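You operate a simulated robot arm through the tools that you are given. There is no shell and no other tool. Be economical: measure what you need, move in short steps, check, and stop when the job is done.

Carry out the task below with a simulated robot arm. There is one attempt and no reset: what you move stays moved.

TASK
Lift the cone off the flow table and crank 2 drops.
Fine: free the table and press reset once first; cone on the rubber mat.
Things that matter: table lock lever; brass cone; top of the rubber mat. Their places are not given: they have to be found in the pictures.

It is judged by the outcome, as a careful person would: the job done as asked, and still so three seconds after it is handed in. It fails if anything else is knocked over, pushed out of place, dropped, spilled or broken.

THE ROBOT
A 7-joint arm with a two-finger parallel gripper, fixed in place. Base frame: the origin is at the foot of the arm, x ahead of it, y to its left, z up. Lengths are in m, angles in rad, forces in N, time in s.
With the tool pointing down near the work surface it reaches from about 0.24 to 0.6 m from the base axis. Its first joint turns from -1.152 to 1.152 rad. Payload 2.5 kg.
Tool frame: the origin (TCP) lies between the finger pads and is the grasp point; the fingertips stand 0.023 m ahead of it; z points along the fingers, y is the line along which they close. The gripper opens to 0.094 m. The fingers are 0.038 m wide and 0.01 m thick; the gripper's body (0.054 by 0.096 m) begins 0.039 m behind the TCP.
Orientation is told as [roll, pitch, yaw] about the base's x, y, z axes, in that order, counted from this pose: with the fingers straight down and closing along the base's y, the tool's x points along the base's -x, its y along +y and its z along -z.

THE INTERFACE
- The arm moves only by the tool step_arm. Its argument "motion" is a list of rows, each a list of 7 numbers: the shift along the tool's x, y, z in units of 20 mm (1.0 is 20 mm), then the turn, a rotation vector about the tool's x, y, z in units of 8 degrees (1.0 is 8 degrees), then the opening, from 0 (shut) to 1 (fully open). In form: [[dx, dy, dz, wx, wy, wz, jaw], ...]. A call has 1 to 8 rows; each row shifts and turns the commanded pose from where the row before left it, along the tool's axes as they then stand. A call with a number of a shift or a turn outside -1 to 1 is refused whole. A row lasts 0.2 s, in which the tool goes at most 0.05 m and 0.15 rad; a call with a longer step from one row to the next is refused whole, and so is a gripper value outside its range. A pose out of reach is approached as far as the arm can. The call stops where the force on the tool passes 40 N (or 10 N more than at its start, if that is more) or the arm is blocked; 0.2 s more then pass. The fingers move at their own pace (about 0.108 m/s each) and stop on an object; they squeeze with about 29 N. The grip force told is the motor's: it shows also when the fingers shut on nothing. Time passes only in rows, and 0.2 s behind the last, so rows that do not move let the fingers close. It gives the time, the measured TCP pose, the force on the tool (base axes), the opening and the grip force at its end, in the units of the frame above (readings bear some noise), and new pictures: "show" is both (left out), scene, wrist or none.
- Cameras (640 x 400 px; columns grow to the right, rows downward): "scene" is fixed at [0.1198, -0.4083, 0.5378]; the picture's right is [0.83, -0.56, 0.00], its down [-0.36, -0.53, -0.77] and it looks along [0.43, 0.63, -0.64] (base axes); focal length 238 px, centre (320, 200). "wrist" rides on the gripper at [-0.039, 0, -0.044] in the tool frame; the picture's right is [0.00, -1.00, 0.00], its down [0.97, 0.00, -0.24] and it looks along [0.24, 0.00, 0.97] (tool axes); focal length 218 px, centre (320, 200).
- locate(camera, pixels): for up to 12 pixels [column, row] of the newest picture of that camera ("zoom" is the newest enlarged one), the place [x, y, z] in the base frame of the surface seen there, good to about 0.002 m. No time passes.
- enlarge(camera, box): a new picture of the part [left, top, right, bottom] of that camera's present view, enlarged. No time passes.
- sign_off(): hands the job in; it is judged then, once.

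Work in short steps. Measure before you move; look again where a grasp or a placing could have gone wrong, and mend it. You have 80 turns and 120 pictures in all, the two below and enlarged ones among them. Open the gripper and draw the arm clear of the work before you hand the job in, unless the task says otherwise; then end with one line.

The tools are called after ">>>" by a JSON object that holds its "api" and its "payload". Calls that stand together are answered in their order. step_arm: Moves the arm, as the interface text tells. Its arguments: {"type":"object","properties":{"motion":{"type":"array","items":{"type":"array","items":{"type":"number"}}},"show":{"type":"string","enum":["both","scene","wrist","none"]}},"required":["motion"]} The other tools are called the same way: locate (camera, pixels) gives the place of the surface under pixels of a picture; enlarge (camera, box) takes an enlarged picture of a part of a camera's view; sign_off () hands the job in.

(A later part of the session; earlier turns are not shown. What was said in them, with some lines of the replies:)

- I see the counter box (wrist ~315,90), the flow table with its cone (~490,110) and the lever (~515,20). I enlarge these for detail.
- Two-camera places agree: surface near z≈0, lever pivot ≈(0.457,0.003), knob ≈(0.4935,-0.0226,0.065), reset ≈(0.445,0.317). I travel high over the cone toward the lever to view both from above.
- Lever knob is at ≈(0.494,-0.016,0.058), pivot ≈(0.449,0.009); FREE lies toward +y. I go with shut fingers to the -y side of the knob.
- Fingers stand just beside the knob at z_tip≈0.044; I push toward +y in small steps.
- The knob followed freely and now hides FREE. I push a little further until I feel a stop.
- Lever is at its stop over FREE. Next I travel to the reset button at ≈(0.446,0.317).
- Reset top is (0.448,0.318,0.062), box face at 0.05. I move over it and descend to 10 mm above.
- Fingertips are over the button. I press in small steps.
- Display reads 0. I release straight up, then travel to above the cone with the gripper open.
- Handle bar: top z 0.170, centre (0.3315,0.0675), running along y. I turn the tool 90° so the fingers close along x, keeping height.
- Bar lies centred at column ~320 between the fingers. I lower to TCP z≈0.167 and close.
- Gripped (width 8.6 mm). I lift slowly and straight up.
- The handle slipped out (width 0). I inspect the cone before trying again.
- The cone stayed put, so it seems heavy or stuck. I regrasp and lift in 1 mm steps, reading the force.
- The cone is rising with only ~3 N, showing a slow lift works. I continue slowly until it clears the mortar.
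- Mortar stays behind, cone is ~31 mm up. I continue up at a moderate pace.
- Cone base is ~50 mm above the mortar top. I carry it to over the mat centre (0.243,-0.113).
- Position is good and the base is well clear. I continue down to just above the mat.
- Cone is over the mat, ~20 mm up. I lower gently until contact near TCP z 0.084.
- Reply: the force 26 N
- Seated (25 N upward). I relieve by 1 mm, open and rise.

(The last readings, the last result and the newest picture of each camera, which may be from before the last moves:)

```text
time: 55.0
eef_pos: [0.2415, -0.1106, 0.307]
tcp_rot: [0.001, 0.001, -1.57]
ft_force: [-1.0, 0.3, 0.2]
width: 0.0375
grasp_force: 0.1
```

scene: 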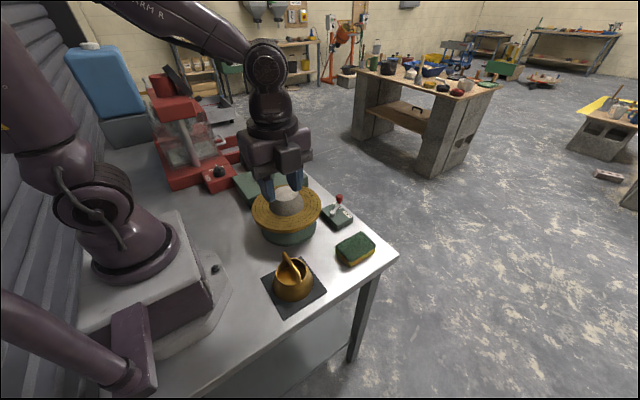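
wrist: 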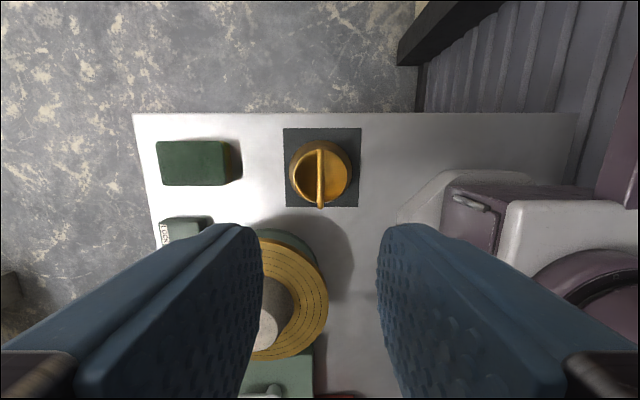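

The cone stands mid-mat, mortar stays on the table. I travel to above the crank for a measured look.

>>> {"api": "step_arm", "payload": {"motion": [[1, 0.25, 0, 0, 0, 0, 0.5], [1, 0.25, 0, 0, 0, 0, 0.5], [1, 0.25, 0, 0, 0, 0, 0.5], [1, 0.25, 0, 0, 0, 0, 0.5], [1, 0.25, 0, 0, 0, 0, 0.5], [1, 0.25, 0, 0, 0, 0, 0.5], [1, 0.25, 0, 0, 0, 0, 0.5], [1, 0.25, 0, 0, 0, 0, 0.5]], "show": "none"}}

>>> {"api": "step_arm", "payload": {"motion": [[1, 0.25, 0, 0, 0, 0, 0.5], [1, 0.25, 0, 0, 0, 0, 0.5], [1, 0.25, 0, 0, 0, 0, 0.5], [1, 0.25, 0, 0, 0, 0, 0.5], [1, 0.25, 0, 0, 0, 0, 0.5], [1, 0.25, 0, 0, 0, 0, 0.5], [1, 0.25, 0, 0, 0, 0, 0.5], [1, 0.25, 0, 0, 0, 0, 0.5]], "show": "wrist"}}

```text
time: 56.8
eef_pos: [0.2827, 0.0481, 0.3082]
tcp_rot: [0.0, 0.0, -1.569]
ft_force: [0.8, 0.0, 0.2]
width: 0.047
grasp_force: 0.0
```

```text
time: 58.6
eef_pos: [0.322, 0.2062, 0.3055]
tcp_rot: [0.0, 0.0, -1.571]
ft_force: [-0.6, 0.9, -0.2]
width: 0.047
grasp_force: 0.1
```

wrist: 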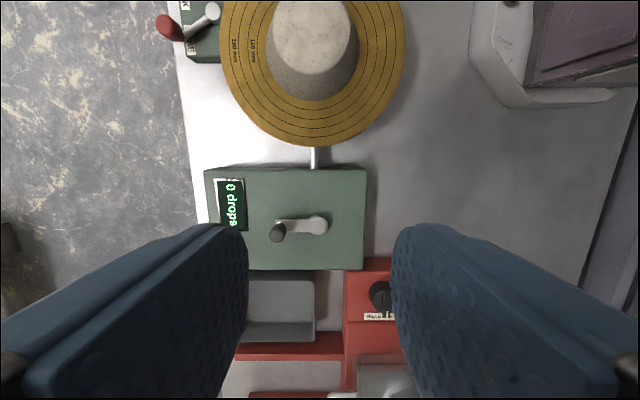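

>>> {"api": "enlarge", "payload": {"camera": "wrist", "box": [200, 160, 420, 340]}}

>>> {"api": "locate", "payload": {"camera": "wrist", "pixels": [[318, 224], [277, 229], [275, 236], [300, 226], [380, 290], [370, 262], [345, 190], [230, 180], [380, 340], [275, 222]]}}

>>> {"api": "enlarge", "payload": {"camera": "scene", "box": [150, 130, 310, 230]}}

```text
2.22 times, centred on (310, 250) of wrist
```

zoom: 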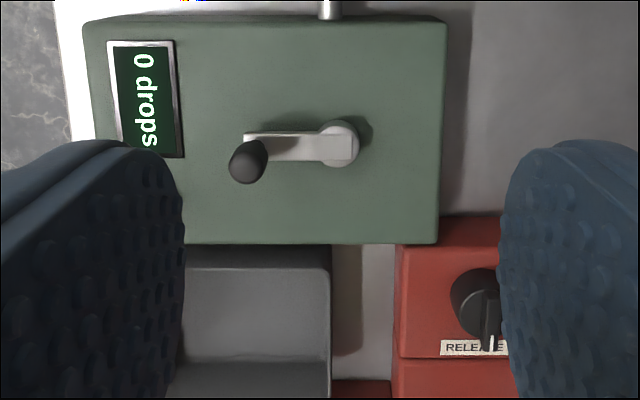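

```text
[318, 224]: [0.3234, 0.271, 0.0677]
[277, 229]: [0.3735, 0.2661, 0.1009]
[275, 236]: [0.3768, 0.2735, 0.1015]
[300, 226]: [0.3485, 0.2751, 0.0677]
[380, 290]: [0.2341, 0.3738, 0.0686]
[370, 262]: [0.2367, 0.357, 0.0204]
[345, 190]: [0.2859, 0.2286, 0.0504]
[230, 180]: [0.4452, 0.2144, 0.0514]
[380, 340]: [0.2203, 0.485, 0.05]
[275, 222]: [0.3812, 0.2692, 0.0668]
```

```text
4.00 times, centred on (230, 180) of scene
```

zoom: 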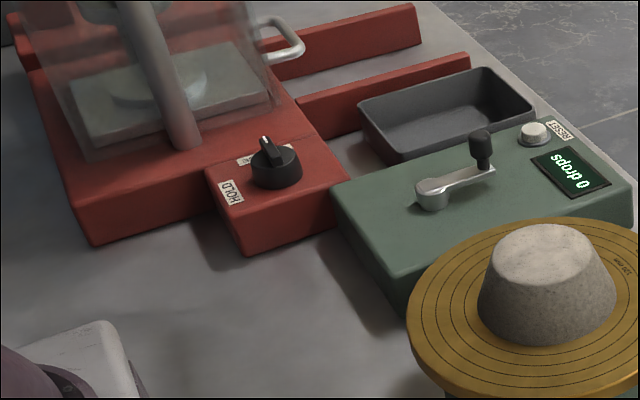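

Pivot is (0.3235,0.271), knob centre ≈(0.3755,0.270), z 0.068–0.101, so radius ≈0.052. I move above the knob.

>>> {"api": "step_arm", "payload": {"motion": [[0.8, 0.67, 0.5, 0, 0, 0, 0.5], [0.8, 0.67, 1, 0, 0, 0, 0.5], [0.8, 0.67, 1, 0, 0, 0, 0.5], [0.8, 0.67, 1, 0, 0, 0, 0.5], [0, 0, 1, 0, 0, 0, 0.5], [0, 0, 1, 0, 0, 0, 0.5], [0, 0, 1, 0, 0, 0, 0.5], [0, 0, 1, 0, 0, 0, 0.5]], "show": "wrist"}}

```text
time: 60.4
eef_pos: [0.3759, 0.2719, 0.1558]
tcp_rot: [-0.001, 0.0, -1.568]
ft_force: [-0.2, 0.5, -0.1]
width: 0.0472
grasp_force: 0.2
```

wrist: 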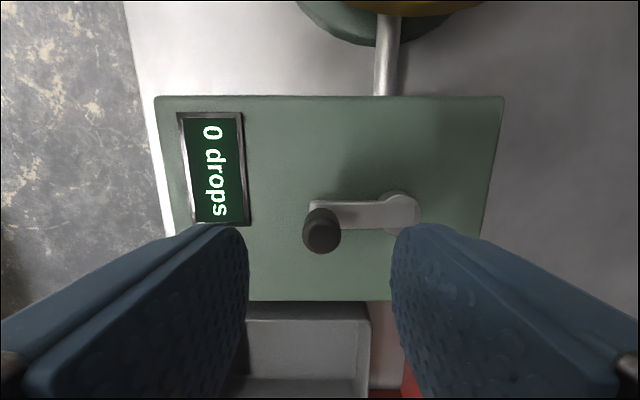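

>>> {"api": "locate", "payload": {"camera": "wrist", "pixels": [[322, 238], [308, 238], [336, 238], [322, 225], [322, 250], [402, 213]]}}

>>> {"api": "step_arm", "payload": {"motion": [[0, 0, 0.9, 0, 0, 0, 0.5], [0, 0, 0.9, 0, 0, 0, 0.5], [0, 0, 0.9, 0, 0, 0, 0.5]], "show": "wrist"}}

```text
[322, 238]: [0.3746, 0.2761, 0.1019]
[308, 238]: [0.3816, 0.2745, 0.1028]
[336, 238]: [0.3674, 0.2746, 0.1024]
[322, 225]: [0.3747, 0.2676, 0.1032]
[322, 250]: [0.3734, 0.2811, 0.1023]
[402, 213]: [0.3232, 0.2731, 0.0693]
```

```text
time: 61.2
eef_pos: [0.3759, 0.2721, 0.102]
tcp_rot: [0.0, 0.0, -1.571]
ft_force: [0.6, -0.6, -0.8]
width: 0.0469
grasp_force: 0.0
```

wrist: 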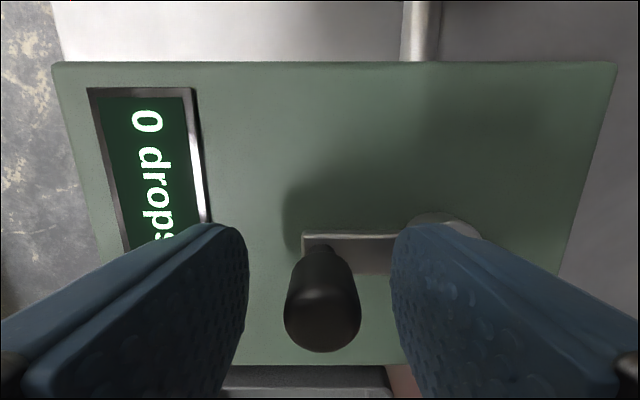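

Knob centre (0.3745,0.2735). I trim, lower 4 mm and close.

>>> {"api": "step_arm", "payload": {"motion": [[0.07, -0.07, 0.2, 0, 0, 0, 0.5], [0, 0, 0, 0, 0, 0, 0.2], [0, 0, 0, 0, 0, 0, 0], [0, 0, 0, 0, 0, 0, 0]], "show": "wrist"}}

```text
time: 62.2
eef_pos: [0.3741, 0.2744, 0.0981]
tcp_rot: [0.002, 0.0, -1.572]
ft_force: [6.9, 2.8, -4.0]
width: 0.0191
grasp_force: 44.5
```

wrist: 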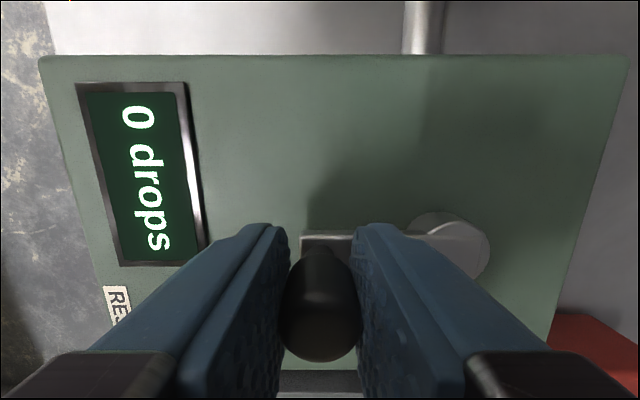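

Gripped at 19 mm. I crank a clockwise quarter turn in 15° steps about the pivot (0.323,0.272).

>>> {"api": "step_arm", "payload": {"motion": [[-0.6625, -0.0873, 0, 0, 0, 0, 0], [-0.6175, -0.2557, 0, 0, 0, 0, 0], [-0.5302, -0.4068, 0, 0, 0, 0, 0], [-0.4068, -0.5302, 0, 0, 0, 0, 0], [-0.2557, -0.6175, 0, 0, 0, 0, 0], [-0.0873, -0.6625, 0, 0, 0, 0, 0]], "show": "wrist"}}

```text
time: 63.6
eef_pos: [0.3234, 0.223, 0.098]
tcp_rot: [-0.002, 0.001, -1.569]
ft_force: [5.1, -7.9, 21.5]
width: 0.0195
grasp_force: 45.5
```

wrist: 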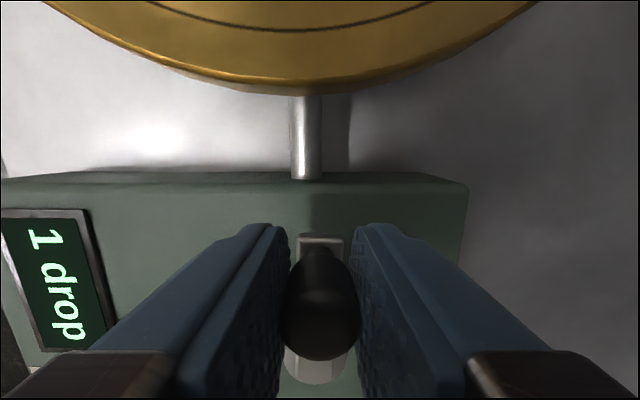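

The counter went to "1 drop" already within this quarter, so I go on in smaller portions watching the display; also rise 1 mm to relieve the z force.

>>> {"api": "step_arm", "payload": {"motion": [[0.0873, -0.6625, -0.08, 0, 0, 0, 0], [0.2557, -0.6175, 0, 0, 0, 0, 0], [0.4068, -0.5302, 0, 0, 0, 0, 0]], "show": "wrist"}}

```text
time: 64.4
eef_pos: [0.2886, 0.2372, 0.0995]
tcp_rot: [0.0, 0.0, -1.572]
ft_force: [13.8, -3.9, -2.0]
width: 0.0193
grasp_force: 45.5
```

wrist: 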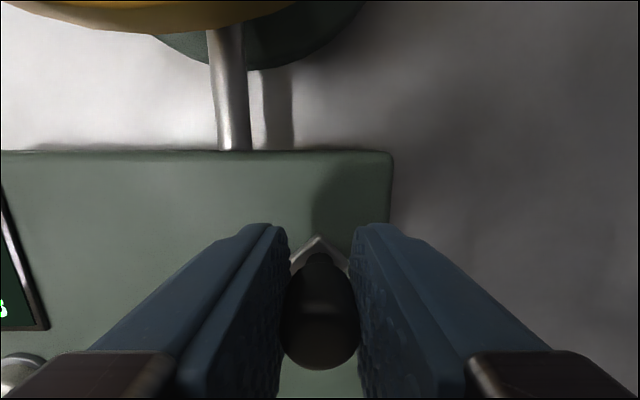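

>>> {"api": "enlarge", "payload": {"camera": "scene", "box": [220, 130, 340, 230]}}

```text
4.00 times, centred on (280, 180) of scene
```

zoom: 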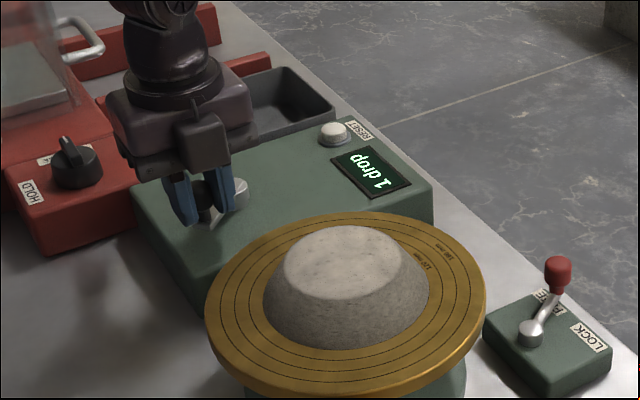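

Display still 1 drop, visible from the scene camera. I continue 90° more.

>>> {"api": "step_arm", "payload": {"motion": [[0.5302, -0.4068, 0, 0, 0, 0, 0], [0.6175, -0.2557, 0, 0, 0, 0, 0], [0.6625, -0.0873, 0, 0, 0, 0, 0], [0.6625, 0.0873, 0, 0, 0, 0, 0], [0.6175, 0.2557, 0, 0, 0, 0, 0], [0.5302, 0.4068, 0, 0, 0, 0, 0]], "show": "wrist"}}

>>> {"api": "enlarge", "payload": {"camera": "scene", "box": [220, 130, 340, 230]}}

```text
time: 65.8
eef_pos: [0.2883, 0.3089, 0.0997]
tcp_rot: [-0.001, -0.001, -1.573]
ft_force: [8.8, -16.9, 6.1]
width: 0.0193
grasp_force: 45.0
```

wrist: 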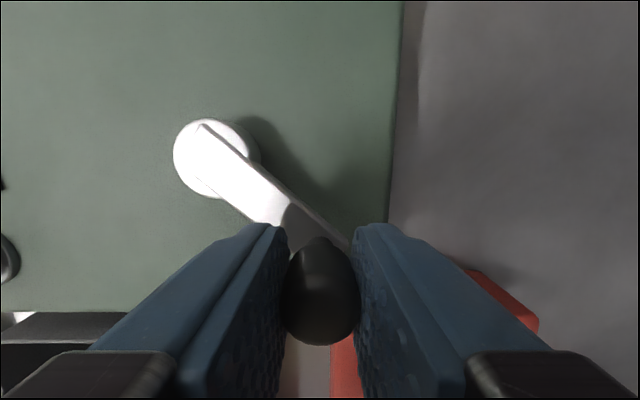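

```text
4.00 times, centred on (280, 180) of scene
```

zoom: 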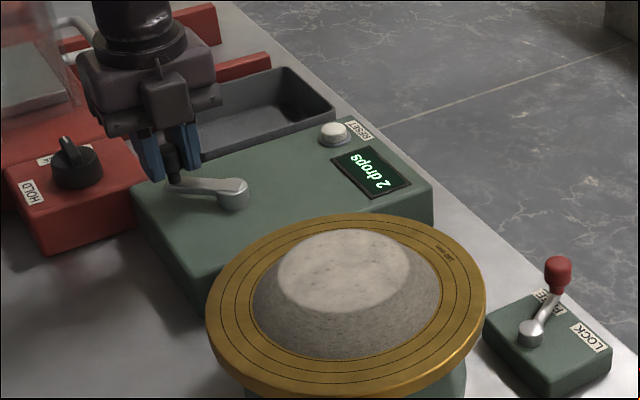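

Display reads "2 drops" — I stop cranking here, open and rise straight up.

>>> {"api": "step_arm", "payload": {"motion": [[0, 0, 0, 0, 0, 0, 0.3], [0, 0, 0, 0, 0, 0, 0.5], [0, 0, 0, 0, 0, 0, 0.5], [0, 0, -0.6, 0, 0, 0, 0.5], [0, 0, -1, 0, 0, 0, 0.5], [0, 0, -1, 0, 0, 0, 0.5], [0, 0, -1, 0, 0, 0, 0.5], [0, 0, -1, 0, 0, 0, 0.5]], "show": "none"}}

>>> {"api": "step_arm", "payload": {"motion": [[0, 0, -1, 0, 0, 0, 0.5], [0, 0, -1, 0, 0, 0, 0.5], [0, 0, -1, 0, 0, 0, 0.5], [0, 0, -1, 0, 0, 0, 0.5], [0, 0, -1, 0, 0, 0, 0.5], [0, 0, 0, 0, 0, 0, 0.5]], "show": "both"}}

>>> {"api": "enlarge", "payload": {"camera": "scene", "box": [190, 130, 400, 330]}}

```text
time: 67.6
eef_pos: [0.2857, 0.3079, 0.1928]
tcp_rot: [0.0, -0.002, -1.571]
ft_force: [0.7, -1.0, 0.1]
width: 0.0469
grasp_force: 0.1
```

```text
time: 69.0
eef_pos: [0.2864, 0.3096, 0.2929]
tcp_rot: [0.001, -0.001, -1.572]
ft_force: [0.3, 0.8, 0.5]
width: 0.047
grasp_force: 0.2
```

scene: 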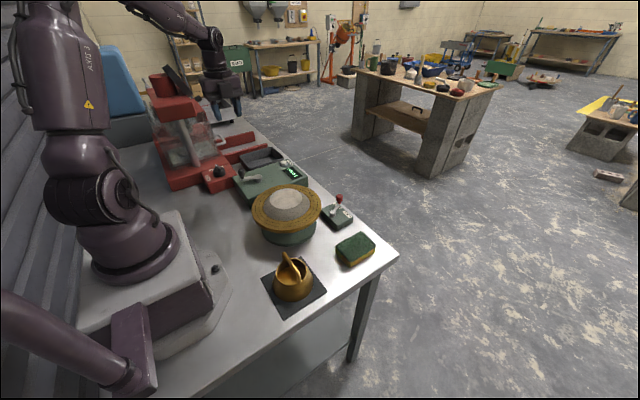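
wrist: 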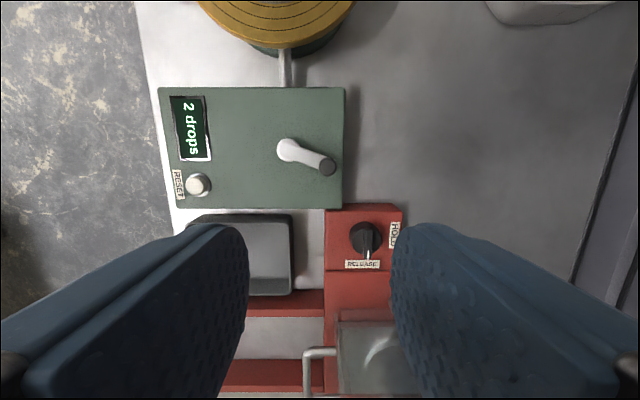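

```text
2.00 times, centred on (295, 230) of scene
```

zoom: 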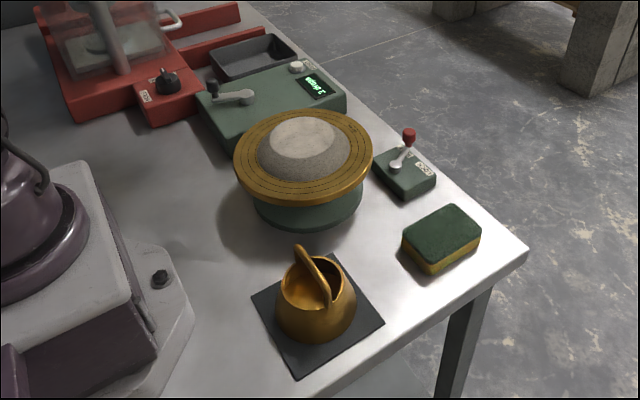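

Display shows 2 drops, the lever is at FREE, the cone stands on the mat, and the arm is clear with the gripper open; I hand in.

>>> {"api": "sign_off", "payload": {}}

```text
The job is handed in.
```

The table is free, reset was pressed once, the cone stands on the rubber mat, and the counter reads 2 drops. My first lift slipped off the handle without moving the cone, and the second, slower one worked.
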